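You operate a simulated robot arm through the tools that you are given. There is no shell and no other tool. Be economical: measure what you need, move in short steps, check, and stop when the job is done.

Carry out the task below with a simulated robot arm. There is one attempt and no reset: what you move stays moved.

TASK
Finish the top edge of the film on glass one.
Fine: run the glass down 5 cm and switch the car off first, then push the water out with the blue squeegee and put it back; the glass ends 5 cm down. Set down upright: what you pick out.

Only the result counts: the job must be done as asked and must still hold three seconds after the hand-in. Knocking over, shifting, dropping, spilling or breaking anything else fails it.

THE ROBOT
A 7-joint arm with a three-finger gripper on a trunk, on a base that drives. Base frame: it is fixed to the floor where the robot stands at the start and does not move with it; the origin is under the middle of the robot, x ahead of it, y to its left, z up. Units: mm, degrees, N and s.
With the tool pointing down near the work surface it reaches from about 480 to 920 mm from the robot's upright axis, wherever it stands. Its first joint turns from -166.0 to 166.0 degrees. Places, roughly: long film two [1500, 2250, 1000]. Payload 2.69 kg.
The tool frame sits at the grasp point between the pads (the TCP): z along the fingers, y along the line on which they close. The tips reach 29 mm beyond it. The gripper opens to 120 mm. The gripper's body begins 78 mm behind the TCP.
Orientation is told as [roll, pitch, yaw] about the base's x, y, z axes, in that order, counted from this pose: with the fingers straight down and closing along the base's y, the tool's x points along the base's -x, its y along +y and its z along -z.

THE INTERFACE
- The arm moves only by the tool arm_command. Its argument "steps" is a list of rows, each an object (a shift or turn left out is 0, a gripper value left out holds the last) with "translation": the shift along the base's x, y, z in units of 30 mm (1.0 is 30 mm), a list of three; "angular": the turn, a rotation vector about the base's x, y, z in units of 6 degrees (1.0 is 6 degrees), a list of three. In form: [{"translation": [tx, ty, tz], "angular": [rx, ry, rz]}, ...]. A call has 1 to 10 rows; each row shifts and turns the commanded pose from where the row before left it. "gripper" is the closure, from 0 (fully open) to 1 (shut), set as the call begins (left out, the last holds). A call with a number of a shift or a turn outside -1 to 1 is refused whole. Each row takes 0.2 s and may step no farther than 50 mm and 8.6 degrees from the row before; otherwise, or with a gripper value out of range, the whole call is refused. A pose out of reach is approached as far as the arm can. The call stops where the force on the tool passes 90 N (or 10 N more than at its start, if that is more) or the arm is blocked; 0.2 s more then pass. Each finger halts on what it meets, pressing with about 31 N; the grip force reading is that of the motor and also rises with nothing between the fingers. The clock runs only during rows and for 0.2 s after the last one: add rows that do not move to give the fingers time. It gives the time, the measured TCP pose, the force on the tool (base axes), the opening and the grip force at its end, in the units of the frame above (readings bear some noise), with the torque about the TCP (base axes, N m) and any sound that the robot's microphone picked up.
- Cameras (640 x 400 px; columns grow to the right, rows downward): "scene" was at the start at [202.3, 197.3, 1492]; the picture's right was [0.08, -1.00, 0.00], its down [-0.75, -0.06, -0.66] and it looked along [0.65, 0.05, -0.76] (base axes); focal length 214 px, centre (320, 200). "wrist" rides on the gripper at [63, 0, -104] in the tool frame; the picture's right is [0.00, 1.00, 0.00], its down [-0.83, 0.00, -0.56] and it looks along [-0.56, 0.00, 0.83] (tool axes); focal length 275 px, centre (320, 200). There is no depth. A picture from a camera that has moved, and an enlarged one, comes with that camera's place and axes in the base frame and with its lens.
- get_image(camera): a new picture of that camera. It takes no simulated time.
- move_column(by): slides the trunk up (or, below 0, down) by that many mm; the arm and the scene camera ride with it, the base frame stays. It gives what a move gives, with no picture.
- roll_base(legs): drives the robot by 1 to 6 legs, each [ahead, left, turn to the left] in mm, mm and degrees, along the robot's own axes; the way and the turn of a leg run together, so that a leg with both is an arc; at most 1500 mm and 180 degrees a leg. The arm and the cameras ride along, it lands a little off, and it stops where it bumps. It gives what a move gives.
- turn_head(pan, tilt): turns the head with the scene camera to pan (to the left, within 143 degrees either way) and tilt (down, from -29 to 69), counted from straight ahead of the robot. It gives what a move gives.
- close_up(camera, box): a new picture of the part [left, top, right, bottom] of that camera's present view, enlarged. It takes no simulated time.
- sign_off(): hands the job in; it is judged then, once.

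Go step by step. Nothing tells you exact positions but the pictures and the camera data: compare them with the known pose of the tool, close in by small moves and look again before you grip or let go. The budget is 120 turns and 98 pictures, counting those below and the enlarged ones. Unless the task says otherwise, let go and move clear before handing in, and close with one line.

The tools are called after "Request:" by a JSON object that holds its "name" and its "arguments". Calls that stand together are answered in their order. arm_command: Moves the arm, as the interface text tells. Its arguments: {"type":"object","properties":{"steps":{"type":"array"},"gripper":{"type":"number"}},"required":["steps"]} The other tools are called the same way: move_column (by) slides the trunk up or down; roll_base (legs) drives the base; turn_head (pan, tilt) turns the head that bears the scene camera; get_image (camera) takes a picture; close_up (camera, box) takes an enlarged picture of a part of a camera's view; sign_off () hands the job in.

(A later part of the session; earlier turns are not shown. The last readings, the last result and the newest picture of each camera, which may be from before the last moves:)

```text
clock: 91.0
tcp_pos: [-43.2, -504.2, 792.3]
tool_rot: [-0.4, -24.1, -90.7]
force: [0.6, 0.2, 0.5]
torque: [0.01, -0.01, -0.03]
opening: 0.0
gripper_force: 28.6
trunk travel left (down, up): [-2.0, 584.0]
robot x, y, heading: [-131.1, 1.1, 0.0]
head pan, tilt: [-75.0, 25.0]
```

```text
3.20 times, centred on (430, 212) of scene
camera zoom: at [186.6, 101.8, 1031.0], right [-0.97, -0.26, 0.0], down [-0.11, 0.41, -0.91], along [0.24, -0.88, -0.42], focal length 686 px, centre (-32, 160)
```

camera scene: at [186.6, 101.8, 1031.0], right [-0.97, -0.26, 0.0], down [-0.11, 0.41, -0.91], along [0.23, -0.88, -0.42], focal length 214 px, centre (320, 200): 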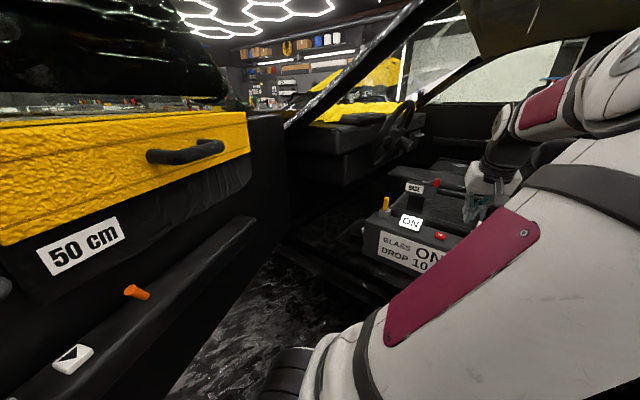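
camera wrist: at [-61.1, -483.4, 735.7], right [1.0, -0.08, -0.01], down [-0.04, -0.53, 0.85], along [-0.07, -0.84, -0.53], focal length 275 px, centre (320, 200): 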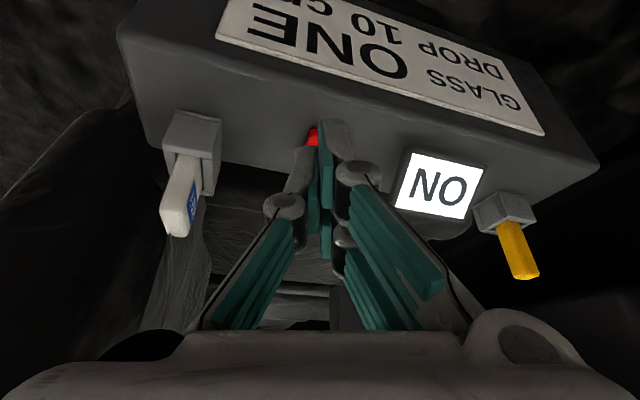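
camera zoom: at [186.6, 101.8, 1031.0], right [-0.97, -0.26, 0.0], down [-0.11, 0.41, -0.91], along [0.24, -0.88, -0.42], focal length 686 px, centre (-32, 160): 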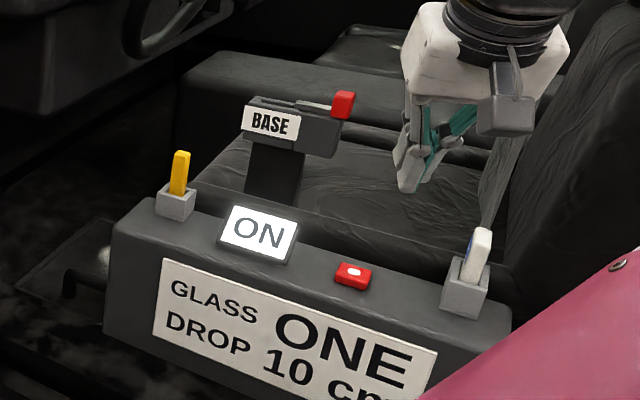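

ON again. Back to the ▼ pose along the same way.

Request:
{"name": "arm_command", "arguments": {"steps": [{"translation": [0.85, 0.4, 0.4], "angular": [0, 0, 0.7]}, {"translation": [0.85, 0.4, 0.4], "angular": [0, 0, 0.7]}, {"translation": [0.85, 0.4, 0.4], "angular": [0, 0, 0.7]}, {"translation": [0.85, 0.4, 0.4], "angular": [0, 0, 0.7]}, {"translation": [0.85, 0.4, 0.4], "angular": [0, 0, 0.7]}, {"translation": [0.95, 0.3, 0], "angular": [0, 0, 0.7]}, {"translation": [0.95, 0.3, 0], "angular": [0, 0, 0.7]}, {"translation": [0.95, 0.3, 0], "angular": [0, 0, 0.7]}, {"translation": [0.95, 0.3, 0], "angular": [0, 0, 0.7]}, {"translation": [0.95, 0.3, 0], "angular": [0, 0, 0.7]}]}}

Request:
{"name": "arm_command", "arguments": {"steps": [{"translation": [0.4, 0.95, 0], "angular": [0, 0, 0.7]}, {"translation": [0.4, 0.95, 0], "angular": [0, 0, 0.7]}, {"translation": [0.4, 0.95, 0], "angular": [0, 0, 0.7]}, {"translation": [0.4, 0.95, 0], "angular": [0, 0, 0.7]}, {"translation": [0.4, 0.95, 0], "angular": [0, 0, 0.7]}, {"translation": [0.4, 0.95, 0], "angular": [0, 0, 0.7]}, {"translation": [0.4, 0.95, 0], "angular": [0, 0, 0.7]}, {"translation": [0.4, 0.95, 0], "angular": [0, 0, 0.7]}, {"translation": [0.4, 0.95, 0], "angular": [0, 0, 0.7]}, {"translation": [0.4, 0.95, 0], "angular": [0, 0, 0.7]}]}}

Request:
{"name": "arm_command", "arguments": {"steps": [{"translation": [0.4, 0.95, 0], "angular": [0, 0, 0.28]}, {"translation": [0.4, 0.95, 0], "angular": [0, 0, 0.28]}, {"translation": [0.4, 0.95, 0], "angular": [0, 0, 0.28]}, {"translation": [0.4, 0.95, 0], "angular": [0, 0, 0.28]}, {"translation": [0.6, 0.03, -0.3], "angular": [1, 0, 0]}, {"translation": [0.6, 0.03, -0.3], "angular": [1, 0, 0]}, {"translation": [0.6, 0.03, -0.3], "angular": [1, 0, 0]}, {"translation": [0.6, 0.03, -0.3], "angular": [1, 0, 0]}, {"translation": [0.6, 0.03, -0.3], "angular": [1, 0, 0]}, {"translation": [0.6, 0.03, -0.3], "angular": [0.83, 0, 0]}]}}

Request:
{"name": "turn_head", "arguments": {"pan": 8, "tilt": -28}}

```text
clock: 93.2
tcp_pos: [227.0, -401.5, 849.0]
tool_rot: [-0.2, -24.0, -48.6]
force: [-0.7, -0.2, 0.1]
torque: [0.03, 0.03, -0.01]
opening: 0.0
gripper_force: 28.6
trunk travel left (down, up): [-2.0, 584.0]
robot x, y, heading: [-132.8, 3.6, 0.1]
head pan, tilt: [-75.0, 25.0]
```

```text
clock: 95.4
tcp_pos: [347.6, -112.8, 850.2]
tool_rot: [-0.2, -24.2, -6.8]
force: [0.0, 0.0, -0.5]
torque: [-0.02, -0.01, 0.02]
opening: 0.1
gripper_force: 28.5
trunk travel left (down, up): [-2.0, 584.0]
robot x, y, heading: [-131.5, 1.9, -0.0]
head pan, tilt: [-75.0, 25.0]
```

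```text
clock: 97.6
tcp_pos: [504.2, 6.7, 794.1]
tool_rot: [37.3, -19.6, -14.5]
force: [-0.1, 0.3, 0.7]
torque: [0.0, -0.04, 0.02]
opening: 0.2
gripper_force: 28.5
trunk travel left (down, up): [-2.0, 584.0]
robot x, y, heading: [-134.6, 0.7, 0.2]
head pan, tilt: [-75.0, 25.0]
```

```text
clock: 99.2
tcp_pos: [503.5, 5.7, 795.7]
tool_rot: [37.2, -19.5, -14.4]
force: [0.6, 0.1, 0.4]
torque: [-0.02, 0.0, 0.0]
opening: 0.0
gripper_force: 28.3
trunk travel left (down, up): [-2.0, 584.0]
robot x, y, heading: [-132.9, -3.1, -0.0]
head pan, tilt: [8.0, -28.0]
```

Full-depth press, then release, then look.

Request:
{"name": "arm_command", "arguments": {"steps": [{"translation": [0.9, 0.1, -0.5]}, {"translation": [0, 0, -0.6]}, {"translation": [0, 0, -0.3]}, {"translation": [0, 0, -0.2]}, {"translation": [0, 0, 0]}]}}

Request:
{"name": "arm_command", "arguments": {"steps": [{"translation": [0, 0, 0.6]}, {"translation": [0, 0, 0.3]}]}}

Request:
{"name": "close_up", "arguments": {"camera": "scene", "box": [240, 130, 520, 305]}}

```text
clock: 100.4
tcp_pos: [531.1, 8.9, 749.0]
tool_rot: [37.3, -19.8, -14.5]
force: [2.8, -0.7, 24.1]
torque: [0.17, -0.1, -0.04]
opening: 5.9
gripper_force: 29.0
trunk travel left (down, up): [-2.0, 584.0]
robot x, y, heading: [-132.3, -1.2, 0.3]
head pan, tilt: [8.0, -28.0]
heard: click
```

```text
clock: 101.0
tcp_pos: [528.5, 7.8, 773.2]
tool_rot: [37.1, -19.5, -14.3]
force: [0.7, 0.1, 0.2]
torque: [0.01, 0.0, 0.0]
opening: 0.0
gripper_force: 28.9
trunk travel left (down, up): [-2.0, 584.0]
robot x, y, heading: [-132.6, -1.0, 0.1]
head pan, tilt: [8.0, -28.0]
```

```text
2.29 times, centred on (380, 218) of scene
camera zoom: at [229.8, 200.2, 1110.6], right [0.14, -0.99, 0.0], down [0.46, 0.07, -0.88], along [0.87, 0.12, 0.47], focal length 490 px, centre (183, 160)
```

zoom: 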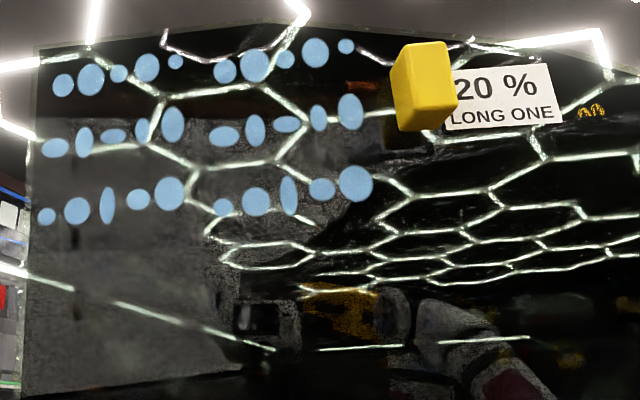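

No motion again. I check the door panel's present state.

Request:
{"name": "turn_head", "arguments": {"pan": -5, "tilt": 45}}

Request:
{"name": "close_up", "arguments": {"camera": "scene", "box": [270, 60, 526, 220]}}

```text
clock: 102.5
tcp_pos: [528.3, 9.1, 774.4]
tool_rot: [37.3, -19.6, -14.3]
force: [-1.2, -0.1, 0.5]
torque: [0.01, 0.02, 0.0]
opening: 0.0
gripper_force: 28.7
trunk travel left (down, up): [-2.0, 584.0]
robot x, y, heading: [-130.5, -1.3, 0.1]
head pan, tilt: [-5.0, 45.0]
```

```text
2.50 times, centred on (398, 140) of scene
camera zoom: at [243.8, 183.7, 1000.4], right [-0.09, -1.0, 0.0], down [-0.7, 0.06, -0.71], along [0.7, -0.06, -0.71], focal length 536 px, centre (125, 350)
```

zoom: 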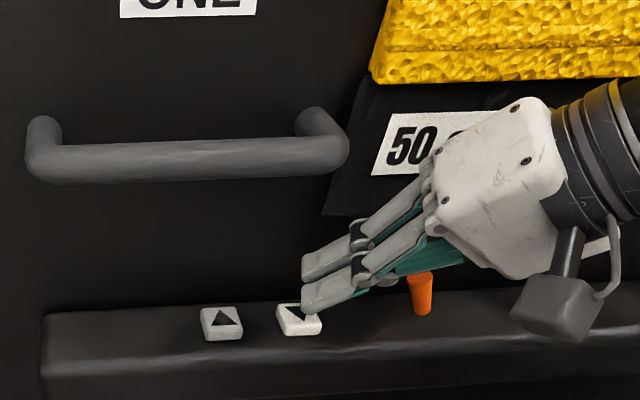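

The panel is as expected. I test the other button: tilt the tool further so that it reaches under the handle to ▲.

Request:
{"name": "arm_command", "arguments": {"steps": [{"translation": [0, 0, 0], "angular": [0.84, 0, 0]}, {"translation": [0, 0, 0], "angular": [0.84, 0, 0]}, {"translation": [0, 0, 0], "angular": [0.84, 0, 0]}, {"translation": [0, 0, 0], "angular": [0.84, 0, 0]}, {"translation": [0, 0, 0], "angular": [0.84, 0, 0]}, {"translation": [0.05, 0, -0.45]}, {"translation": [0, 0.6, 0]}, {"translation": [0, 0.6, 0]}, {"translation": [0, 0.55, 0]}, {"translation": [0, 0, 0]}]}}

Request:
{"name": "close_up", "arguments": {"camera": "scene", "box": [270, 60, 526, 220]}}

```text
clock: 104.7
tcp_pos: [532.1, 59.2, 761.1]
tool_rot: [62.1, -11.8, -21.1]
force: [1.0, 0.4, -0.2]
torque: [-0.01, -0.01, 0.03]
opening: 0.0
gripper_force: 28.1
trunk travel left (down, up): [-2.0, 584.0]
robot x, y, heading: [-134.0, 3.6, 0.0]
head pan, tilt: [-5.0, 45.0]
```

```text
2.50 times, centred on (398, 140) of scene
camera zoom: at [243.8, 183.7, 1000.4], right [-0.09, -1.0, 0.0], down [-0.7, 0.06, -0.71], along [0.7, -0.06, -0.71], focal length 536 px, centre (125, 350)
```

zoom: 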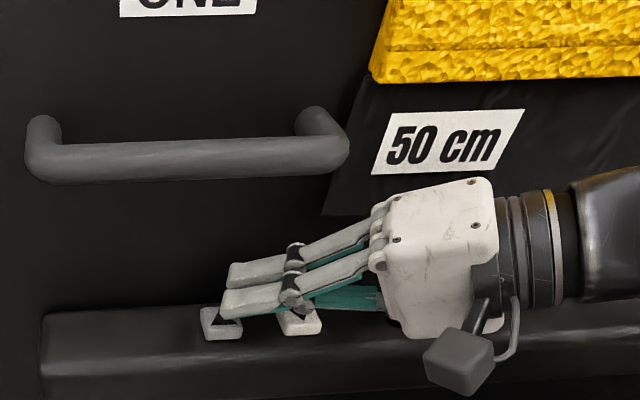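

The tip is above ▲ with clearance. I press it briefly and watch the glass.

Request:
{"name": "turn_head", "arguments": {"pan": 8, "tilt": -28}}

Request:
{"name": "arm_command", "arguments": {"steps": [{"translation": [0, 0, -0.2]}, {"translation": [0, 0, -0.15]}]}}

Request:
{"name": "arm_command", "arguments": {"steps": [{"translation": [0, 0, -0.13]}]}}

Request:
{"name": "arm_command", "arguments": {"steps": [{"translation": [0, 0, -0.13]}]}}

```text
clock: 106.1
tcp_pos: [531.4, 58.7, 761.6]
tool_rot: [62.1, -11.7, -21.1]
force: [0.6, -0.4, 0.5]
torque: [-0.01, -0.04, -0.01]
opening: 0.0
gripper_force: 28.8
trunk travel left (down, up): [-2.0, 584.0]
robot x, y, heading: [-134.3, 3.3, 0.2]
head pan, tilt: [8.0, -28.0]
```

```text
clock: 106.7
tcp_pos: [535.5, 58.1, 754.3]
tool_rot: [62.1, -11.7, -21.2]
force: [-0.5, 0.7, -0.1]
torque: [0.01, -0.01, 0.01]
opening: 0.0
gripper_force: 28.6
out of reach, approached as far as the arm can: row 1
trunk travel left (down, up): [-2.0, 584.0]
robot x, y, heading: [-133.9, -2.0, -0.1]
head pan, tilt: [8.0, -28.0]
```

```text
clock: 107.1
tcp_pos: [536.7, 56.4, 752.3]
tool_rot: [62.1, -11.8, -21.1]
force: [-1.0, 1.3, 1.4]
torque: [0.02, 0.0, 0.03]
opening: 0.0
gripper_force: 28.6
out of reach, approached as far as the arm can: row 1
trunk travel left (down, up): [-2.0, 584.0]
robot x, y, heading: [-133.2, -1.3, 0.0]
head pan, tilt: [8.0, -28.0]
```

```text
clock: 107.5
tcp_pos: [540.8, 55.1, 749.3]
tool_rot: [62.0, -11.8, -21.1]
force: [-1.7, 1.5, 2.9]
torque: [0.05, 0.06, 0.02]
opening: 0.0
gripper_force: 28.6
trunk travel left (down, up): [-2.0, 584.0]
robot x, y, heading: [-132.5, -1.4, -0.1]
head pan, tilt: [8.0, -28.0]
heard: click
```

Request:
{"name": "close_up", "arguments": {"camera": "scene", "box": [240, 130, 520, 305]}}

```text
2.29 times, centred on (380, 218) of scene
camera zoom: at [229.7, 200.2, 1110.7], right [0.14, -0.99, 0.0], down [0.46, 0.07, -0.88], along [0.87, 0.12, 0.47], focal length 490 px, centre (183, 160)
```

zoom: 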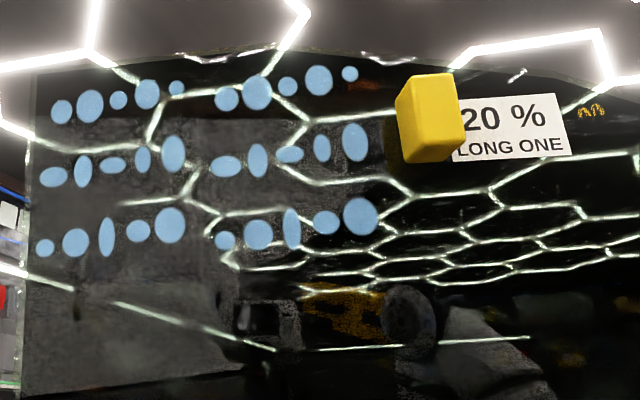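

▲ moves the glass down (the switch works reversed), about 23 mm so far. I release at once and measure.

Request:
{"name": "arm_command", "arguments": {"steps": [{"translation": [0, 0, 0.5]}]}}

Request:
{"name": "close_up", "arguments": {"camera": "scene", "box": [240, 130, 520, 305]}}

```text
clock: 107.9
tcp_pos: [536.5, 57.1, 762.9]
tool_rot: [62.1, -11.7, -21.2]
force: [0.6, -0.5, -0.2]
torque: [0.0, 0.02, 0.01]
opening: 0.0
gripper_force: 28.2
trunk travel left (down, up): [-2.0, 584.0]
robot x, y, heading: [-133.7, -2.2, 0.1]
head pan, tilt: [8.0, -28.0]
```

```text
2.29 times, centred on (380, 218) of scene
camera zoom: at [229.8, 200.2, 1110.6], right [0.14, -0.99, 0.0], down [0.46, 0.07, -0.88], along [0.87, 0.12, 0.47], focal length 490 px, centre (183, 160)
```

zoom: 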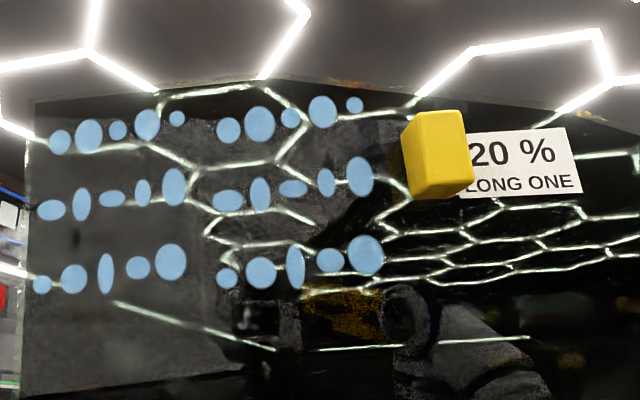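

It now reads ~50 mm down. I check whether it has stopped.

Request:
{"name": "arm_command", "arguments": {"steps": [{"translation": [0, 0, 0.1]}]}}

Request:
{"name": "close_up", "arguments": {"camera": "scene", "box": [240, 130, 520, 305]}}

```text
clock: 108.3
tcp_pos: [537.1, 57.2, 765.8]
tool_rot: [62.1, -11.6, -21.3]
force: [0.0, -0.4, -0.2]
torque: [0.02, 0.02, -0.04]
opening: 0.4
gripper_force: 28.4
trunk travel left (down, up): [-2.0, 584.0]
robot x, y, heading: [-130.9, -1.2, 0.2]
head pan, tilt: [8.0, -28.0]
```

```text
2.29 times, centred on (380, 218) of scene
camera zoom: at [229.8, 200.2, 1110.6], right [0.14, -0.99, 0.0], down [0.46, 0.07, -0.88], along [0.87, 0.12, 0.47], focal length 490 px, centre (183, 160)
```

zoom: 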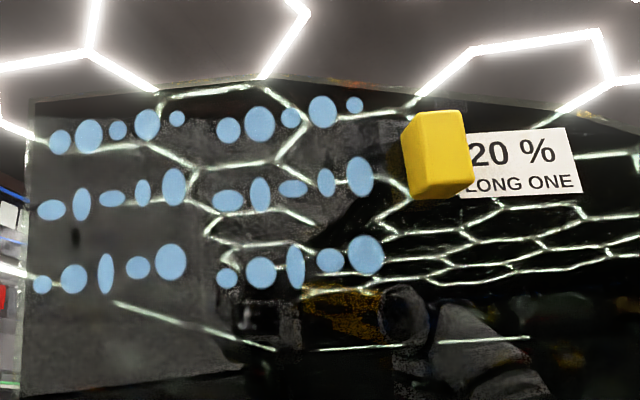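

Stopped: one press gives 5 cm. Now I put the orange lever back as it was: unroll the tool and approach it from its left side.

Request:
{"name": "arm_command", "arguments": {"steps": [{"translation": [0, -0.9, 0]}, {"translation": [0, -0.9, 0.2]}, {"translation": [-0.8, 0, 0.7], "angular": [-0.5, 0, 0]}, {"translation": [-0.5, 0, 0.5], "angular": [-1, 0, 0]}, {"translation": [0, -0.2, 0], "angular": [-1, 0, 0]}, {"translation": [0, -0.3, 0], "angular": [-1, 0, 0]}, {"translation": [0, -0.3, 0], "angular": [-1, 0, 0]}, {"translation": [0, -0.3, 0], "angular": [-1, 0, 0]}, {"translation": [0, -0.3, 0], "angular": [-1, 0, 0]}, {"translation": [0, 0, 0], "angular": [-1, 0, 0]}]}}

Request:
{"name": "arm_command", "arguments": {"steps": [{"translation": [0, 0, 0], "angular": [-1, 0, 0]}, {"translation": [0, 0, 0], "angular": [-1, 0, 0]}, {"translation": [0, 0, 0], "angular": [-0.5, 0, 0]}]}}

Request:
{"name": "turn_head", "arguments": {"pan": -5, "tilt": 45}}

Request:
{"name": "close_up", "arguments": {"camera": "scene", "box": [330, 60, 586, 220]}}

```text
clock: 110.5
tcp_pos: [499.3, -39.8, 807.6]
tool_rot: [16.2, -23.3, -6.6]
force: [-0.1, 0.6, 1.4]
torque: [-0.01, 0.0, -0.02]
opening: 0.1
gripper_force: 28.4
trunk travel left (down, up): [-2.0, 584.0]
robot x, y, heading: [-131.2, -0.5, -0.1]
head pan, tilt: [8.0, -28.0]
```

```text
clock: 111.3
tcp_pos: [499.1, -38.4, 807.5]
tool_rot: [-0.1, -24.2, -0.1]
force: [0.5, 0.1, -0.5]
torque: [-0.05, 0.0, -0.03]
opening: 0.0
gripper_force: 28.8
trunk travel left (down, up): [-2.0, 584.0]
robot x, y, heading: [-130.5, 0.3, -0.2]
head pan, tilt: [8.0, -28.0]
```

```text
clock: 112.8
tcp_pos: [498.7, -38.6, 806.7]
tool_rot: [0.0, -24.1, -0.1]
force: [1.1, 0.7, 0.1]
torque: [-0.01, -0.03, 0.0]
opening: 0.0
gripper_force: 29.1
trunk travel left (down, up): [-2.0, 584.0]
robot x, y, heading: [-133.0, -1.5, 0.1]
head pan, tilt: [-5.0, 45.0]
```

```text
2.50 times, centred on (458, 140) of scene
camera zoom: at [243.8, 183.7, 1000.4], right [-0.09, -1.0, 0.0], down [-0.7, 0.06, -0.71], along [0.7, -0.06, -0.71], focal length 536 px, centre (-25, 350)
```

zoom: 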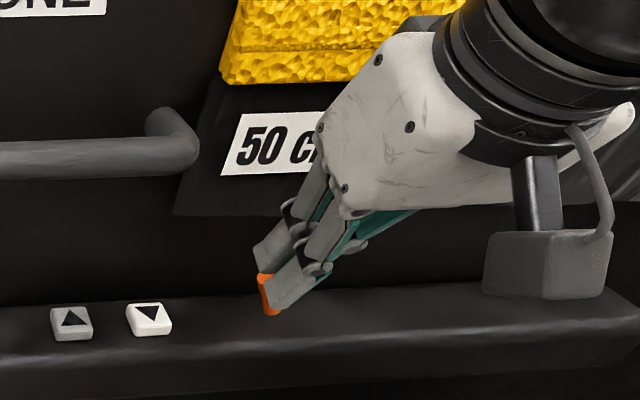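

Request:
{"name": "arm_command", "arguments": {"steps": [{"translation": [0.5, 0, -0.7]}, {"translation": [0.45, 0, -0.65]}, {"translation": [0, 0, 0]}]}}

Request:
{"name": "arm_command", "arguments": {"steps": [{"translation": [0, -0.3, 0]}, {"translation": [0, -0.3, 0]}, {"translation": [0, -0.3, 0]}, {"translation": [0, -0.3, 0]}, {"translation": [0, -0.2, 0]}, {"translation": [0, 0, 0]}]}}

Request:
{"name": "close_up", "arguments": {"camera": "scene", "box": [330, 60, 586, 220]}}

```text
clock: 113.5
tcp_pos: [528.4, -38.2, 768.2]
tool_rot: [-0.1, -24.1, 0.0]
force: [-0.1, -0.5, 0.5]
torque: [0.01, -0.02, -0.02]
opening: 0.0
gripper_force: 28.3
trunk travel left (down, up): [-2.0, 584.0]
robot x, y, heading: [-133.5, 2.6, -0.3]
head pan, tilt: [-5.0, 45.0]
```

```text
clock: 114.9
tcp_pos: [526.5, -68.7, 768.3]
tool_rot: [0.7, -24.1, 0.4]
force: [-2.4, 21.8, 11.6]
torque: [0.29, -0.11, 0.18]
opening: 0.3
gripper_force: 29.1
trunk travel left (down, up): [-2.0, 584.0]
robot x, y, heading: [-133.9, 2.0, 0.1]
head pan, tilt: [-5.0, 45.0]
stopped in row 6: the force on the tool passed its limit at 92 N (the readings are from after the stop); the commanded pose is now the measured one
```

```text
2.50 times, centred on (458, 140) of scene
camera zoom: at [242.9, 186.2, 1000.4], right [-0.09, -1.0, 0.0], down [-0.7, 0.06, -0.71], along [0.7, -0.06, -0.71], focal length 536 px, centre (-25, 350)
```

zoom: 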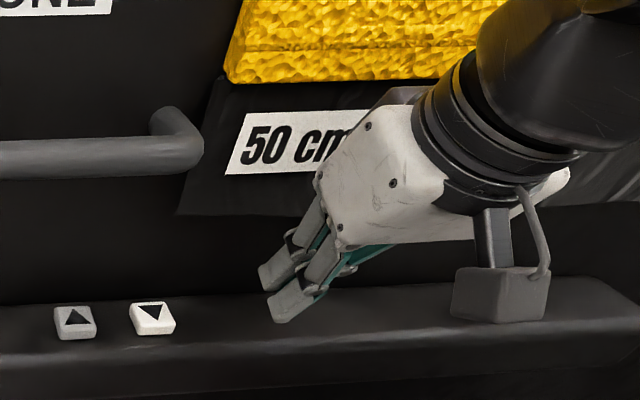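

Resistance there; I back off and look at the lever.

Request:
{"name": "arm_command", "arguments": {"steps": [{"translation": [0, 0.5, 0]}, {"translation": [-0.3, 0.8, 0.3]}, {"translation": [-0.5, 0.8, 0.5]}]}}

Request:
{"name": "close_up", "arguments": {"camera": "scene", "box": [330, 60, 586, 220]}}

```text
clock: 115.7
tcp_pos: [501.0, -9.0, 790.8]
tool_rot: [0.7, -23.9, 0.2]
force: [0.2, -0.8, -0.2]
torque: [0.0, 0.01, 0.03]
opening: 0.0
gripper_force: 28.3
trunk travel left (down, up): [-2.0, 584.0]
robot x, y, heading: [-134.6, 2.1, 0.3]
head pan, tilt: [-5.0, 45.0]
```

```text
2.50 times, centred on (458, 140) of scene
camera zoom: at [243.4, 185.2, 1000.3], right [-0.09, -1.0, 0.0], down [-0.7, 0.06, -0.71], along [0.7, -0.06, -0.71], focal length 536 px, centre (-25, 350)
```

zoom: 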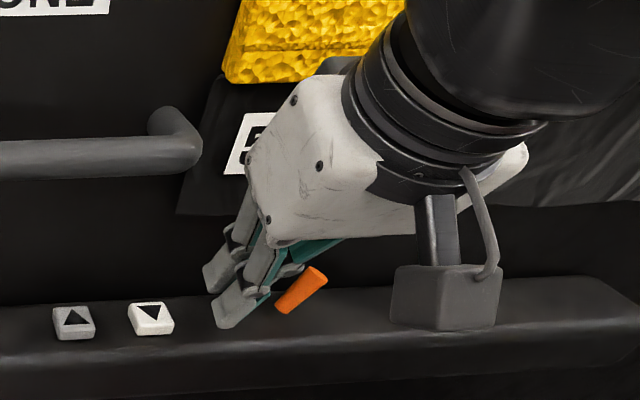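

The lever is back in its original position. Now the car gets switched off: swing to the red button again.

Request:
{"name": "arm_command", "arguments": {"steps": [{"translation": [-1, 0.05, 0.55]}, {"translation": [-1, 0.05, 0.55]}, {"translation": [-1, 0.05, 0.55]}, {"translation": [-1, 0.05, 0.55]}, {"translation": [-0.35, -0.95, 0], "angular": [0, 0, -0.66]}, {"translation": [-0.35, -0.95, 0], "angular": [0, 0, -0.66]}, {"translation": [-0.35, -0.95, 0], "angular": [0, 0, -0.66]}, {"translation": [-0.35, -0.95, 0], "angular": [0, 0, -0.66]}, {"translation": [-0.35, -0.95, 0], "angular": [0, 0, -0.66]}, {"translation": [-0.35, -0.95, 0], "angular": [0, 0, -0.66]}]}}

Request:
{"name": "arm_command", "arguments": {"steps": [{"translation": [-0.35, -0.95, 0], "angular": [0, 0, -0.66]}, {"translation": [-0.35, -0.95, 0], "angular": [0, 0, -0.66]}, {"translation": [-0.4, -0.9, 0], "angular": [0, 0, -0.66]}, {"translation": [-0.4, -0.9, 0], "angular": [0, 0, -0.66]}, {"translation": [-0.4, -0.9, 0], "angular": [0, 0, -0.66]}, {"translation": [-0.6, -0.8, 0], "angular": [0, 0, -0.66]}, {"translation": [-0.8, -0.6, 0], "angular": [0, 0, -0.66]}, {"translation": [-0.9, -0.5, 0], "angular": [0, 0, -0.66]}, {"translation": [-0.95, -0.3, 0], "angular": [0, 0, -0.66]}, {"translation": [-0.95, -0.3, 0], "angular": [0, 0, -0.66]}]}}

Request:
{"name": "arm_command", "arguments": {"steps": [{"translation": [-0.95, -0.3, 0], "angular": [0, 0, -0.66]}, {"translation": [-0.95, -0.2, 0], "angular": [0, 0, -0.66]}, {"translation": [-0.95, -0.2, 0], "angular": [0, 0, -0.7]}, {"translation": [-0.95, -0.2, -0.2], "angular": [0, 0, -0.7]}, {"translation": [-0.95, -0.2, -0.2], "angular": [0, 0, -0.7]}, {"translation": [-0.95, -0.2, -0.4], "angular": [0, 0, -0.7]}, {"translation": [-0.7, -0.2, -0.4], "angular": [0, 0, -0.7]}, {"translation": [0, -0.5, -0.7], "angular": [0, 0, -0.4]}, {"translation": [0, -0.5, -0.7]}]}}

Request:
{"name": "turn_head", "arguments": {"pan": -75, "tilt": 25}}

```text
clock: 117.9
tcp_pos: [320.0, -173.0, 856.4]
tool_rot: [0.5, -23.9, -23.7]
force: [-0.6, -0.6, 0.9]
torque: [0.0, 0.0, 0.03]
opening: 0.0
gripper_force: 28.0
trunk travel left (down, up): [-2.0, 584.0]
robot x, y, heading: [-132.0, -2.0, -0.2]
head pan, tilt: [-5.0, 45.0]
```

```text
clock: 120.1
tcp_pos: [136.5, -387.9, 855.8]
tool_rot: [0.6, -23.9, -63.2]
force: [0.0, 0.3, -0.9]
torque: [0.0, 0.0, -0.02]
opening: 0.2
gripper_force: 28.6
trunk travel left (down, up): [-2.0, 584.0]
robot x, y, heading: [-136.4, 1.9, 0.2]
head pan, tilt: [-5.0, 45.0]
```

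```text
clock: 122.1
tcp_pos: [-57.2, -461.8, 777.6]
tool_rot: [0.6, -23.9, -94.5]
force: [0.2, 0.7, -0.3]
torque: [0.01, -0.01, -0.01]
opening: 0.0
gripper_force: 28.9
trunk travel left (down, up): [-2.0, 584.0]
robot x, y, heading: [-131.8, 3.0, 0.4]
head pan, tilt: [-5.0, 45.0]
```

```text
clock: 123.5
tcp_pos: [-55.5, -460.5, 779.5]
tool_rot: [0.7, -23.8, -94.5]
force: [0.0, -0.8, 0.6]
torque: [0.01, -0.02, 0.01]
opening: 0.0
gripper_force: 28.8
trunk travel left (down, up): [-2.0, 584.0]
robot x, y, heading: [-134.4, 4.5, 0.3]
head pan, tilt: [-75.0, 25.0]
```

Request:
{"name": "arm_command", "arguments": {"steps": [{"translation": [-0.1, -0.91, -0.6]}, {"translation": [-0.1, -0.91, -0.6]}, {"translation": [-0.1, -0.91, -0.6]}, {"translation": [-0.1, -0.91, -0.6]}, {"translation": [-0.1, -0.91, -0.6]}, {"translation": [-0.03, -0.6, -0.8]}, {"translation": [0, -0.6, -0.8]}, {"translation": [0, -0.5, -0.8]}, {"translation": [0, -0.07, -0.3]}]}}

Request:
{"name": "arm_command", "arguments": {"steps": [{"translation": [0, 0, -0.17]}, {"translation": [0, 0, -0.12]}, {"translation": [0, 0, -0.08]}]}}

Request:
{"name": "close_up", "arguments": {"camera": "scene", "box": [380, 180, 508, 260]}}

```text
clock: 125.5
tcp_pos: [-72.4, -650.5, 606.6]
tool_rot: [0.5, -23.9, -94.6]
force: [-0.7, -0.3, -0.3]
torque: [-0.04, 0.01, 0.01]
opening: 0.0
gripper_force: 28.8
trunk travel left (down, up): [-2.0, 584.0]
robot x, y, heading: [-131.5, 0.8, 0.1]
head pan, tilt: [-75.0, 25.0]
```

```text
clock: 126.3
tcp_pos: [-71.8, -651.2, 597.1]
tool_rot: [0.6, -23.9, -94.5]
force: [0.1, 2.2, 1.9]
torque: [0.03, 0.0, -0.02]
opening: 0.0
gripper_force: 29.0
trunk travel left (down, up): [-2.0, 584.0]
robot x, y, heading: [-133.8, -0.4, -0.1]
head pan, tilt: [-75.0, 25.0]
heard: click
```

```text
5.00 times, centred on (444, 220) of scene
camera zoom: at [186.2, 103.4, 1031.0], right [-0.97, -0.26, 0.0], down [-0.11, 0.41, -0.91], along [0.24, -0.88, -0.42], focal length 1072 px, centre (-300, 100)
```

zoom: 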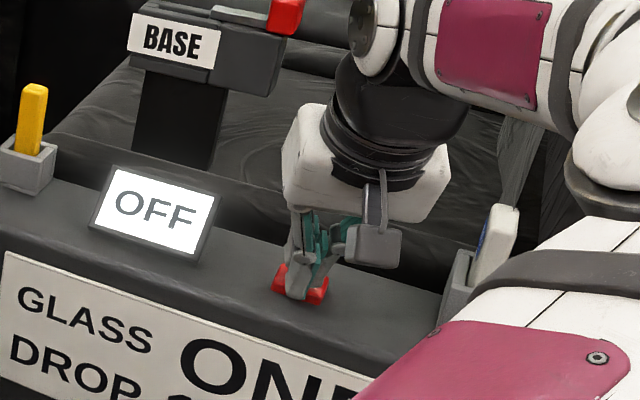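

OFF. Now I leave the cabin along the same way back, straighten the tool, and go for the blue squeegee on the left table.

Request:
{"name": "arm_command", "arguments": {"steps": [{"translation": [0, 0.2, 0.8]}, {"translation": [0, 0.5, 0.8]}, {"translation": [0, 0.5, 0.8]}, {"translation": [0, 0.5, 0.8]}, {"translation": [0, 0.9, 0.8]}, {"translation": [0, 0.9, 0.8]}, {"translation": [0.3, 0.9, 0.8]}, {"translation": [0.7, 0.5, 0.8], "angular": [0, 0, 0.66]}]}}

Request:
{"name": "arm_command", "arguments": {"steps": [{"translation": [0.85, 0.4, 0.4], "angular": [0, 0, 0.7]}, {"translation": [0.85, 0.4, 0.4], "angular": [0, 0, 0.7]}, {"translation": [0.85, 0.4, 0.4], "angular": [0, 0, 0.7]}, {"translation": [0.85, 0.4, 0.4], "angular": [0, 0, 0.7]}, {"translation": [0.85, 0.4, 0.4], "angular": [0, 0, 0.7]}, {"translation": [0.95, 0.3, 0], "angular": [0, 0, 0.7]}, {"translation": [0.95, 0.3, 0], "angular": [0, 0, 0.7]}, {"translation": [0.95, 0.3, 0], "angular": [0, 0, 0.7]}, {"translation": [0.95, 0.3, 0], "angular": [0, 0, 0.7]}, {"translation": [0.95, 0.3, 0], "angular": [0, 0, 0.7]}]}}

Request:
{"name": "arm_command", "arguments": {"steps": [{"translation": [0.4, 0.95, 0], "angular": [0, 0, 0.7]}, {"translation": [0.4, 0.95, 0], "angular": [0, 0, 0.7]}, {"translation": [0.4, 0.95, 0], "angular": [0, 0, 0.7]}, {"translation": [0.4, 0.95, 0], "angular": [0, 0, 0.7]}, {"translation": [0.4, 0.95, 0], "angular": [0, 0, 0.7]}, {"translation": [0.4, 0.95, 0], "angular": [0, 0, 0.7]}, {"translation": [0.4, 0.95, 0], "angular": [0, 0, 0.7]}, {"translation": [0.4, 0.95, 0], "angular": [0, 0, 0.7]}, {"translation": [0.4, 0.95, 0], "angular": [0, 0, 0.7]}, {"translation": [0.4, 0.95, 0], "angular": [0, 0, 0.7]}]}}

Request:
{"name": "move_column", "arguments": {"by": 300}}

Request:
{"name": "turn_head", "arguments": {"pan": 75, "tilt": 45}}

Request:
{"name": "get_image", "arguments": {"camera": "scene"}}

```text
clock: 128.1
tcp_pos: [-42.7, -503.2, 788.0]
tool_rot: [0.8, -23.8, -90.5]
force: [0.1, 0.2, 0.3]
torque: [-0.03, -0.03, 0.0]
opening: 0.0
gripper_force: 28.6
trunk travel left (down, up): [-2.0, 584.0]
robot x, y, heading: [-135.2, -1.6, 0.0]
head pan, tilt: [-75.0, 25.0]
```

```text
clock: 130.3
tcp_pos: [228.9, -398.6, 848.0]
tool_rot: [0.6, -23.9, -48.3]
force: [-1.0, 0.4, 0.1]
torque: [0.01, -0.03, 0.01]
opening: 0.0
gripper_force: 28.8
trunk travel left (down, up): [-2.0, 584.0]
robot x, y, heading: [-130.0, 0.0, 0.1]
head pan, tilt: [-75.0, 25.0]
```

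```text
clock: 132.5
tcp_pos: [349.9, -112.6, 848.8]
tool_rot: [0.6, -23.9, -6.3]
force: [0.3, -0.7, 1.2]
torque: [-0.02, -0.01, -0.02]
opening: 0.0
gripper_force: 28.1
trunk travel left (down, up): [-2.0, 584.0]
robot x, y, heading: [-133.3, 4.0, -0.0]
head pan, tilt: [-75.0, 25.0]
```

```text
clock: 135.5
tcp_pos: [349.4, -114.3, 1148.9]
tool_rot: [0.7, -23.9, -6.5]
force: [-0.5, -1.1, -1.0]
torque: [-0.01, 0.01, -0.01]
opening: 0.1
gripper_force: 28.9
trunk travel left (down, up): [-302.0, 284.0]
robot x, y, heading: [-133.7, 2.6, 0.1]
head pan, tilt: [-75.0, 25.0]
```

```text
clock: 137.9
tcp_pos: [348.5, -113.2, 1147.6]
tool_rot: [0.6, -23.9, -6.6]
force: [0.0, -0.1, -0.2]
torque: [0.01, -0.01, 0.0]
opening: 0.0
gripper_force: 28.9
trunk travel left (down, up): [-302.0, 284.0]
robot x, y, heading: [-133.9, 1.9, -0.1]
head pan, tilt: [75.0, 45.0]
```

```text
16 pictures are left
camera scene: at [141.2, 270.8, 1299.9], right [0.97, -0.26, 0.0], down [-0.18, -0.68, -0.71], along [0.18, 0.68, -0.71], focal length 214 px, centre (320, 200)
```

scene: 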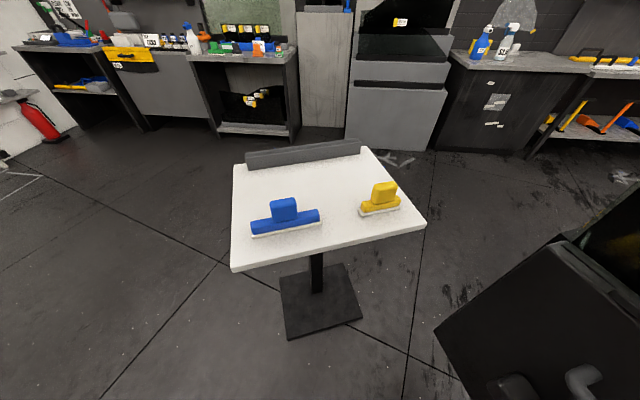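

The blue squeegee's bar lies along x from about 62 to 233 at y ≈ 620, with a ~66 mm wide handle block at [147, 628, ~912]. I swing over above it, tool vertical, fingers closing along x.

Request:
{"name": "arm_command", "arguments": {"steps": [{"translation": [0.1, 0.98, 0], "angular": [0, 0, 0.8]}, {"translation": [0.1, 0.98, 0], "angular": [0, 0, 0.8]}, {"translation": [0.1, 0.98, 0], "angular": [0, 0, 0.8]}, {"translation": [0.1, 0.98, 0], "angular": [0, 0, 0.8]}, {"translation": [0.1, 0.98, 0], "angular": [0, 0, 0.8]}, {"translation": [0, 0.98, 0], "angular": [0, 0, 0.8]}, {"translation": [0, 0.98, 0], "angular": [0, 0, 0.8]}, {"translation": [0, 0.98, 0], "angular": [0, 0, 0.8]}, {"translation": [0, 0.98, 0], "angular": [0, 0, 0.8]}, {"translation": [0, 0.98, 0], "angular": [0, 0, 0.8]}]}}

Request:
{"name": "arm_command", "arguments": {"steps": [{"translation": [-0.45, 0.95, -0.1], "angular": [0, 0, 0.8]}, {"translation": [-0.45, 0.95, -0.1], "angular": [0, 0, 0.8]}, {"translation": [-0.45, 0.95, -0.1], "angular": [0, 0, 0.8]}, {"translation": [-0.45, 0.95, -0.1], "angular": [0, 0, 0.8]}, {"translation": [-0.45, 0.95, -0.1], "angular": [0, 0, 0.8]}, {"translation": [-0.45, 0.95, -0.1], "angular": [0, 0, 0.8]}, {"translation": [-0.45, 0.95, -0.1], "angular": [0, 0, 0.8]}, {"translation": [-0.45, 0.95, -0.1], "angular": [0, 0, 0.8]}, {"translation": [-0.45, 0.95, -0.1], "angular": [0, 0, 0.8]}, {"translation": [-0.45, 0.95, -0.1], "angular": [0, 0, 0.9]}]}}

Request:
{"name": "arm_command", "arguments": {"steps": [{"translation": [-0.45, 0.9, -0.3], "angular": [-0.67, 0, 0]}, {"translation": [-0.45, 0.9, -0.3], "angular": [-0.67, 0, 0]}, {"translation": [-0.45, 0.9, -0.3], "angular": [-0.67, 0, 0]}, {"translation": [-0.45, 0.9, -0.3], "angular": [-0.67, 0, 0]}, {"translation": [-0.4, 0.9, -0.3], "angular": [-0.67, 0, 0]}, {"translation": [-0.3, 0.8, -0.3], "angular": [-0.67, 0, 0]}], "gripper": 0}}

Request:
{"name": "get_image", "arguments": {"camera": "wrist"}}

```text
clock: 140.1
tcp_pos: [363.4, 180.4, 1148.1]
tool_rot: [0.7, -23.9, 41.6]
force: [0.2, -0.6, -0.2]
torque: [0.03, -0.03, 0.01]
opening: 0.0
gripper_force: 28.3
trunk travel left (down, up): [-302.0, 284.0]
robot x, y, heading: [-135.2, 3.1, 0.1]
head pan, tilt: [75.0, 45.0]
```

```text
clock: 142.3
tcp_pos: [233.4, 465.6, 1117.3]
tool_rot: [0.8, -23.7, 89.5]
force: [-0.9, 0.1, -0.1]
torque: [0.05, -0.03, -0.03]
opening: 0.1
gripper_force: 28.5
trunk travel left (down, up): [-302.0, 284.0]
robot x, y, heading: [-132.8, -0.2, 0.2]
head pan, tilt: [75.0, 45.0]
```

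```text
clock: 143.7
tcp_pos: [152.8, 622.7, 1062.8]
tool_rot: [0.6, 0.2, 90.2]
force: [-0.1, -0.4, 0.3]
torque: [0.02, 0.01, -0.01]
opening: 120.0
gripper_force: 0.1
trunk travel left (down, up): [-302.0, 284.0]
robot x, y, heading: [-130.5, -1.5, 0.2]
head pan, tilt: [75.0, 45.0]
```

```text
15 pictures are left
camera wrist: at [154.9, 561.0, 1167.6], right [-1.0, -0.01, 0.01], down [0.0, 0.83, 0.55], along [-0.01, 0.55, -0.83], focal length 275 px, centre (320, 200)
```

wrist: 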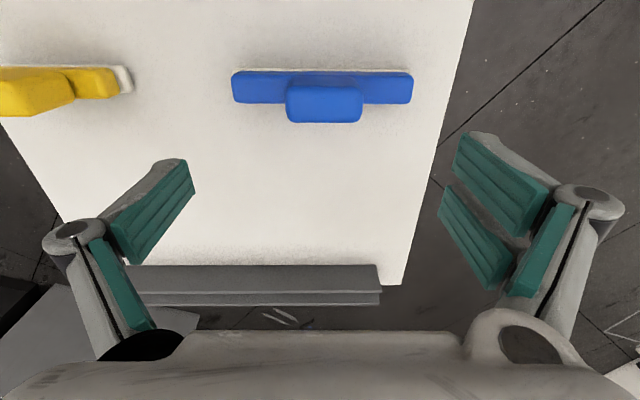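

Request:
{"name": "close_up", "arguments": {"camera": "wrist", "box": [220, 50, 428, 150]}}

```text
3.08 times, centred on (324, 100) of wrist
camera zoom: at [154.9, 561.0, 1167.6], right [-1.0, -0.01, 0.01], down [0.0, 0.83, 0.55], along [-0.01, 0.55, -0.83], focal length 847 px, centre (308, 508)
```

zoom: 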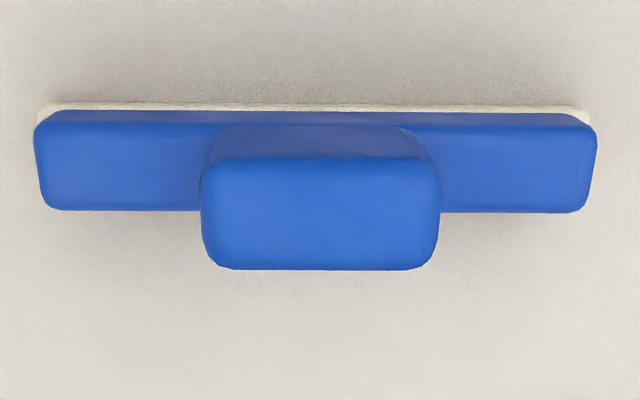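

Block: centre [149.7, 617], top z ≈ 949, 60 × 27 mm; bar top ≈ 895. I lower to z 930 and close.

Request:
{"name": "arm_command", "arguments": {"steps": [{"translation": [-0.02, -0.04, -0.88]}, {"translation": [-0.02, -0.04, -0.88]}, {"translation": [-0.02, -0.04, -0.88]}, {"translation": [-0.02, -0.04, -0.88]}, {"translation": [-0.02, -0.03, -0.88]}, {"translation": [0, 0, 0]}]}}

Request:
{"name": "close_up", "arguments": {"camera": "wrist", "box": [160, 0, 480, 200]}}

```text
clock: 145.1
tcp_pos: [150.3, 619.3, 932.1]
tool_rot: [0.8, 0.3, 90.1]
force: [0.0, -0.3, -0.4]
torque: [0.01, -0.02, 0.0]
opening: 120.2
gripper_force: 0.0
trunk travel left (down, up): [-302.0, 284.0]
robot x, y, heading: [-136.5, 4.3, 0.2]
head pan, tilt: [75.0, 45.0]
```

```text
2.00 times, centred on (320, 100) of wrist
camera zoom: at [153.3, 557.0, 1036.2], right [-1.0, -0.01, 0.01], down [0.0, 0.83, 0.55], along [-0.01, 0.55, -0.83], focal length 551 px, centre (320, 400)
```

zoom: 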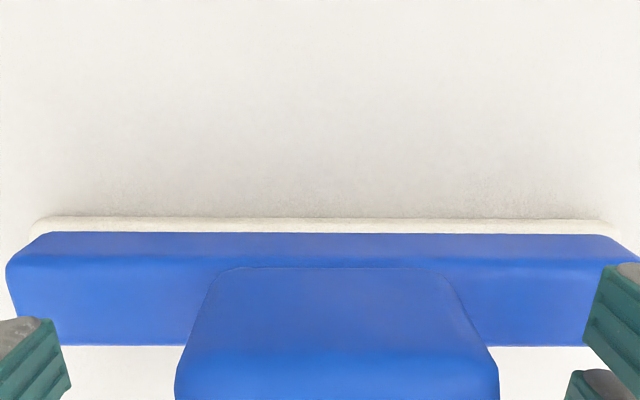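

Alignment checks out. Close and lift a little.

Request:
{"name": "arm_command", "arguments": {"steps": [{"translation": [0, -0.05, 0]}, {"translation": [0, 0, 0]}, {"translation": [0, 0, 0]}, {"translation": [0, 0, 0]}, {"translation": [0, 0, 0]}], "gripper": 1}}

Request:
{"name": "arm_command", "arguments": {"steps": [{"translation": [0, 0, 0.5]}, {"translation": [0, 0, 1]}, {"translation": [0, 0, 1]}, {"translation": [0, 0, 0]}]}}

Request:
{"name": "get_image", "arguments": {"camera": "scene"}}

```text
clock: 146.3
tcp_pos: [149.0, 617.0, 932.2]
tool_rot: [0.8, 0.1, 90.2]
force: [-5.5, -0.7, 12.4]
torque: [-0.11, 0.34, 0.04]
opening: 59.5
gripper_force: 30.8
trunk travel left (down, up): [-302.0, 284.0]
robot x, y, heading: [-133.0, 1.5, 0.1]
head pan, tilt: [75.0, 45.0]
```

```text
clock: 147.3
tcp_pos: [158.9, 616.9, 996.0]
tool_rot: [0.8, 1.1, 89.7]
force: [-0.3, -0.4, -2.1]
torque: [-0.01, -0.02, 0.0]
opening: 59.8
gripper_force: 31.3
trunk travel left (down, up): [-302.0, 284.0]
robot x, y, heading: [-131.6, 3.4, -0.1]
head pan, tilt: [75.0, 45.0]
```

```text
12 pictures are left
camera scene: at [137.7, 273.7, 1303.2], right [0.98, -0.21, 0.0], down [-0.14, -0.66, -0.74], along [0.15, 0.72, -0.68], focal length 214 px, centre (320, 200)
```

scene: 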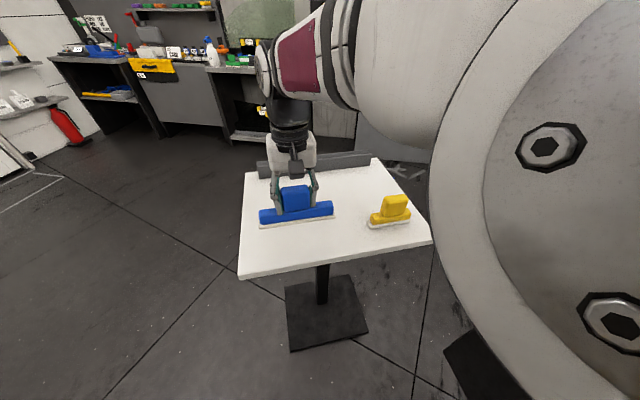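

The squeegee is held, but the elbow seems to crowd the head. I turn the head away and raise the trunk instead of the arm.

Request:
{"name": "turn_head", "arguments": {"pan": 0, "tilt": 20}}

Request:
{"name": "move_column", "arguments": {"by": 120}}

```text
clock: 148.8
tcp_pos: [163.0, 617.8, 1004.8]
tool_rot: [0.7, 0.4, 89.0]
force: [0.2, 0.4, -2.9]
torque: [-0.01, -0.01, 0.0]
opening: 59.4
gripper_force: 31.3
trunk travel left (down, up): [-302.0, 284.0]
robot x, y, heading: [-131.1, 1.4, 0.0]
head pan, tilt: [0.0, 20.0]
```

```text
clock: 150.3
tcp_pos: [151.9, 616.6, 1128.2]
tool_rot: [0.7, 0.2, 90.0]
force: [0.2, 0.5, -2.9]
torque: [-0.01, 0.02, 0.01]
opening: 59.3
gripper_force: 31.0
trunk travel left (down, up): [-422.0, 164.0]
robot x, y, heading: [-135.3, 3.4, 0.2]
head pan, tilt: [0.0, 20.0]
```

Arm is stable again. Now I swing to the front of the glass and turn the tool so that the pad faces the glass, staying clear of it.

Request:
{"name": "arm_command", "arguments": {"steps": [{"translation": [0.6, -0.72, 0], "angular": [0, 0, -1]}, {"translation": [0.6, -0.72, 0], "angular": [0, 0, -1]}, {"translation": [0.6, -0.72, 0], "angular": [0, 0, -1]}, {"translation": [0.6, -0.72, 0], "angular": [0, 0, -1]}, {"translation": [0.6, -0.72, 0], "angular": [0, 0, -1]}, {"translation": [0.6, -0.72, 0], "angular": [0, 0, -1]}, {"translation": [0.6, -0.72, 0], "angular": [0, 0, -1]}, {"translation": [0.6, -0.72, 0], "angular": [0, 0, -1]}, {"translation": [0.6, -0.72, 0], "angular": [0, 0, -1]}, {"translation": [0.6, -0.72, 0], "angular": [0, 0, -1]}]}}

Request:
{"name": "arm_command", "arguments": {"steps": [{"translation": [0.5, -0.6, 0], "angular": [0, 0, -0.83]}, {"translation": [0.5, -0.6, 0], "angular": [0, 0, -0.83]}, {"translation": [0.5, -0.6, 0], "angular": [0, 0, -0.83]}, {"translation": [0.5, -0.6, 0], "angular": [0, 0, -0.83]}, {"translation": [0.5, -0.6, 0], "angular": [0, 0, -0.83]}, {"translation": [0.4, -0.6, 0], "angular": [0, 0, -0.85]}, {"translation": [0.4, 0, 0], "angular": [0, -1, 0]}, {"translation": [0.4, 0, 0], "angular": [0, -1, 0]}, {"translation": [0.4, 0, 0], "angular": [0, -1, 0]}, {"translation": [0.4, 0, 0], "angular": [0, -1, 0]}]}}

Request:
{"name": "arm_command", "arguments": {"steps": [{"angular": [0, -1, 0]}, {"angular": [0, -1, 0]}, {"angular": [0, -1, 0]}, {"angular": [0, -1, 0]}, {"angular": [0, -1, 0]}, {"angular": [0, -1, 0]}, {"angular": [0, -1, 0]}, {"angular": [0, -1, 0]}]}}

```text
clock: 152.5
tcp_pos: [329.6, 401.5, 1129.1]
tool_rot: [0.7, 0.2, 30.0]
force: [0.5, 1.2, -3.1]
torque: [-0.08, -0.02, -0.01]
opening: 60.0
gripper_force: 31.3
trunk travel left (down, up): [-422.0, 164.0]
robot x, y, heading: [-132.9, 3.2, 0.1]
head pan, tilt: [0.0, 20.0]
```

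```text
clock: 154.7
tcp_pos: [465.5, 292.6, 1128.2]
tool_rot: [0.7, -23.8, 0.1]
force: [0.2, 0.0, -1.7]
torque: [0.0, 0.06, 0.01]
opening: 59.4
gripper_force: 31.3
trunk travel left (down, up): [-422.0, 164.0]
robot x, y, heading: [-134.0, 0.7, 0.3]
head pan, tilt: [0.0, 20.0]
```

```text
clock: 156.5
tcp_pos: [464.3, 292.9, 1129.8]
tool_rot: [1.4, -72.1, -0.4]
force: [0.3, -0.2, -1.5]
torque: [0.03, 0.12, 0.01]
opening: 59.5
gripper_force: 31.1
trunk travel left (down, up): [-422.0, 164.0]
robot x, y, heading: [-134.0, 0.9, 0.1]
head pan, tilt: [0.0, 20.0]
```

Request:
{"name": "arm_command", "arguments": {"steps": [{"angular": [0, -1, 0]}, {"angular": [0, -1, 0]}, {"angular": [0, -1, 0]}, {"angular": [0, -1, 0]}, {"angular": [0, -1, 0]}, {"angular": [0, -0.2, 0]}, {}]}}

Request:
{"name": "get_image", "arguments": {"camera": "scene"}}

```text
clock: 158.1
tcp_pos: [464.9, 293.0, 1127.7]
tool_rot: [-178.9, -77.0, 179.7]
force: [0.1, -0.4, -2.1]
torque: [0.0, 0.1, -0.01]
opening: 59.6
gripper_force: 30.8
trunk travel left (down, up): [-422.0, 164.0]
robot x, y, heading: [-133.4, 1.6, 0.1]
head pan, tilt: [0.0, 20.0]
```

```text
11 pictures are left
camera scene: at [148.8, 192.4, 1458.1], right [0.0, -1.0, 0.0], down [-0.34, 0.0, -0.94], along [0.94, 0.0, -0.34], focal length 214 px, centre (320, 200)
```

scene: 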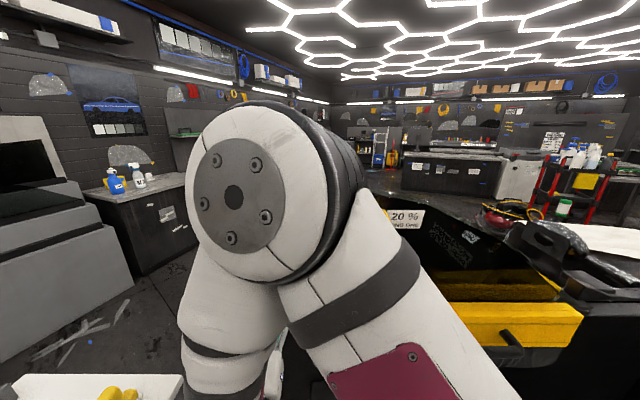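

The pad now faces the glass at the left group's centre (y ≈ 292), below the lowest beads. I approach to contact in small steps.

Request:
{"name": "arm_command", "arguments": {"steps": [{"translation": [0.8, 0, 0]}, {"translation": [0.6, 0, 0]}, {"translation": [0.2, 0, 0]}, {"translation": [0.13, 0, 0]}]}}

Request:
{"name": "get_image", "arguments": {"camera": "wrist"}}

```text
clock: 159.1
tcp_pos: [511.0, 292.0, 1129.1]
tool_rot: [-178.1, -77.1, 179.0]
force: [-78.0, -9.6, -13.0]
torque: [0.46, 0.8, -2.71]
opening: 59.9
gripper_force: 30.8
trunk travel left (down, up): [-422.0, 164.0]
robot x, y, heading: [-133.6, 0.6, -0.1]
head pan, tilt: [0.0, 20.0]
```

```text
10 pictures are left
camera wrist: at [424.4, 290.8, 1043.9], right [-0.01, 1.0, -0.01], down [-0.73, 0.0, 0.69], along [0.69, 0.02, 0.73], focal length 275 px, centre (320, 200)
```

wrist: 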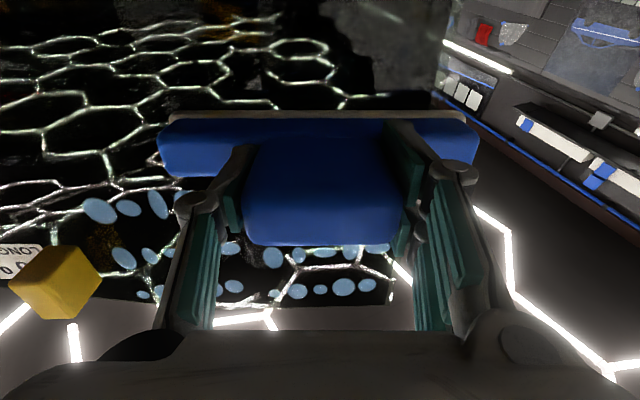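

Contact at 78 N — too firm. I ease back, shift 7 mm right, and correct the slight yaw.

Request:
{"name": "arm_command", "arguments": {"steps": [{"translation": [-0.4, 0, 0]}, {"translation": [0, -0.25, 0], "angular": [0, 0, -0.12]}, {}]}}

Request:
{"name": "arm_command", "arguments": {"steps": [{"translation": [0.12, 0, 0]}, {}]}}

```text
clock: 159.9
tcp_pos: [505.5, 285.0, 1128.4]
tool_rot: [-178.9, -76.9, 178.9]
force: [0.2, -0.6, -2.6]
torque: [0.0, 0.12, 0.0]
opening: 59.6
gripper_force: 31.0
trunk travel left (down, up): [-422.0, 164.0]
robot x, y, heading: [-132.8, 2.0, 0.1]
head pan, tilt: [0.0, 20.0]
```

```text
clock: 160.5
tcp_pos: [508.5, 285.2, 1127.9]
tool_rot: [-178.8, -77.1, 178.8]
force: [-0.2, 0.4, -1.7]
torque: [-0.01, 0.1, 0.0]
opening: 59.6
gripper_force: 31.2
trunk travel left (down, up): [-422.0, 164.0]
robot x, y, heading: [-133.2, 2.2, 0.3]
head pan, tilt: [0.0, 20.0]
```

Request:
{"name": "arm_command", "arguments": {"steps": [{"translation": [0.1, 0, 0]}, {}]}}

```text
clock: 161.1
tcp_pos: [510.6, 285.2, 1129.0]
tool_rot: [-178.7, -76.9, 178.7]
force: [-8.7, -1.0, -2.1]
torque: [-0.03, 0.14, 0.29]
opening: 59.7
gripper_force: 30.8
trunk travel left (down, up): [-422.0, 164.0]
robot x, y, heading: [-131.3, -1.0, 0.0]
head pan, tilt: [0.0, 20.0]
```

Light contact. Start the upward stroke, checking the force as I go.

Request:
{"name": "arm_command", "arguments": {"steps": [{"translation": [-0.07, 0, 0.4]}, {"translation": [-0.09, 0, 0.4]}, {"translation": [-0.09, 0, 0.4]}]}}

```text
clock: 161.9
tcp_pos: [504.2, 284.9, 1163.3]
tool_rot: [-179.0, -76.9, 179.0]
force: [-6.4, 0.4, -3.3]
torque: [-0.08, 0.17, 0.44]
opening: 59.6
gripper_force: 31.0
trunk travel left (down, up): [-422.0, 164.0]
robot x, y, heading: [-132.7, 3.0, 0.2]
head pan, tilt: [0.0, 20.0]
```

Request:
{"name": "arm_command", "arguments": {"steps": [{"translation": [-0.02, 0, 0.4], "angular": [0, 0, 0.08]}, {"translation": [-0.06, 0, 0.4]}, {"translation": [-0.08, 0, 0.4]}]}}

Request:
{"name": "get_image", "arguments": {"camera": "wrist"}}

```text
clock: 162.7
tcp_pos: [496.9, 285.2, 1198.8]
tool_rot: [-178.6, -77.1, 179.1]
force: [-24.4, -0.8, -12.8]
torque: [0.53, 0.8, -0.84]
opening: 59.9
gripper_force: 31.4
trunk travel left (down, up): [-422.0, 164.0]
robot x, y, heading: [-134.3, 1.8, -0.1]
head pan, tilt: [0.0, 20.0]
```

```text
9 pictures are left
camera wrist: at [411.5, 284.2, 1114.5], right [-0.01, 1.0, -0.01], down [-0.73, 0.0, 0.69], along [0.69, 0.01, 0.73], focal length 275 px, centre (320, 200)
```

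wrist: 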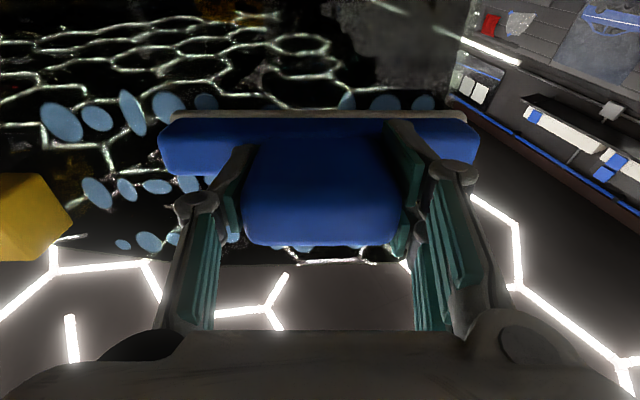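

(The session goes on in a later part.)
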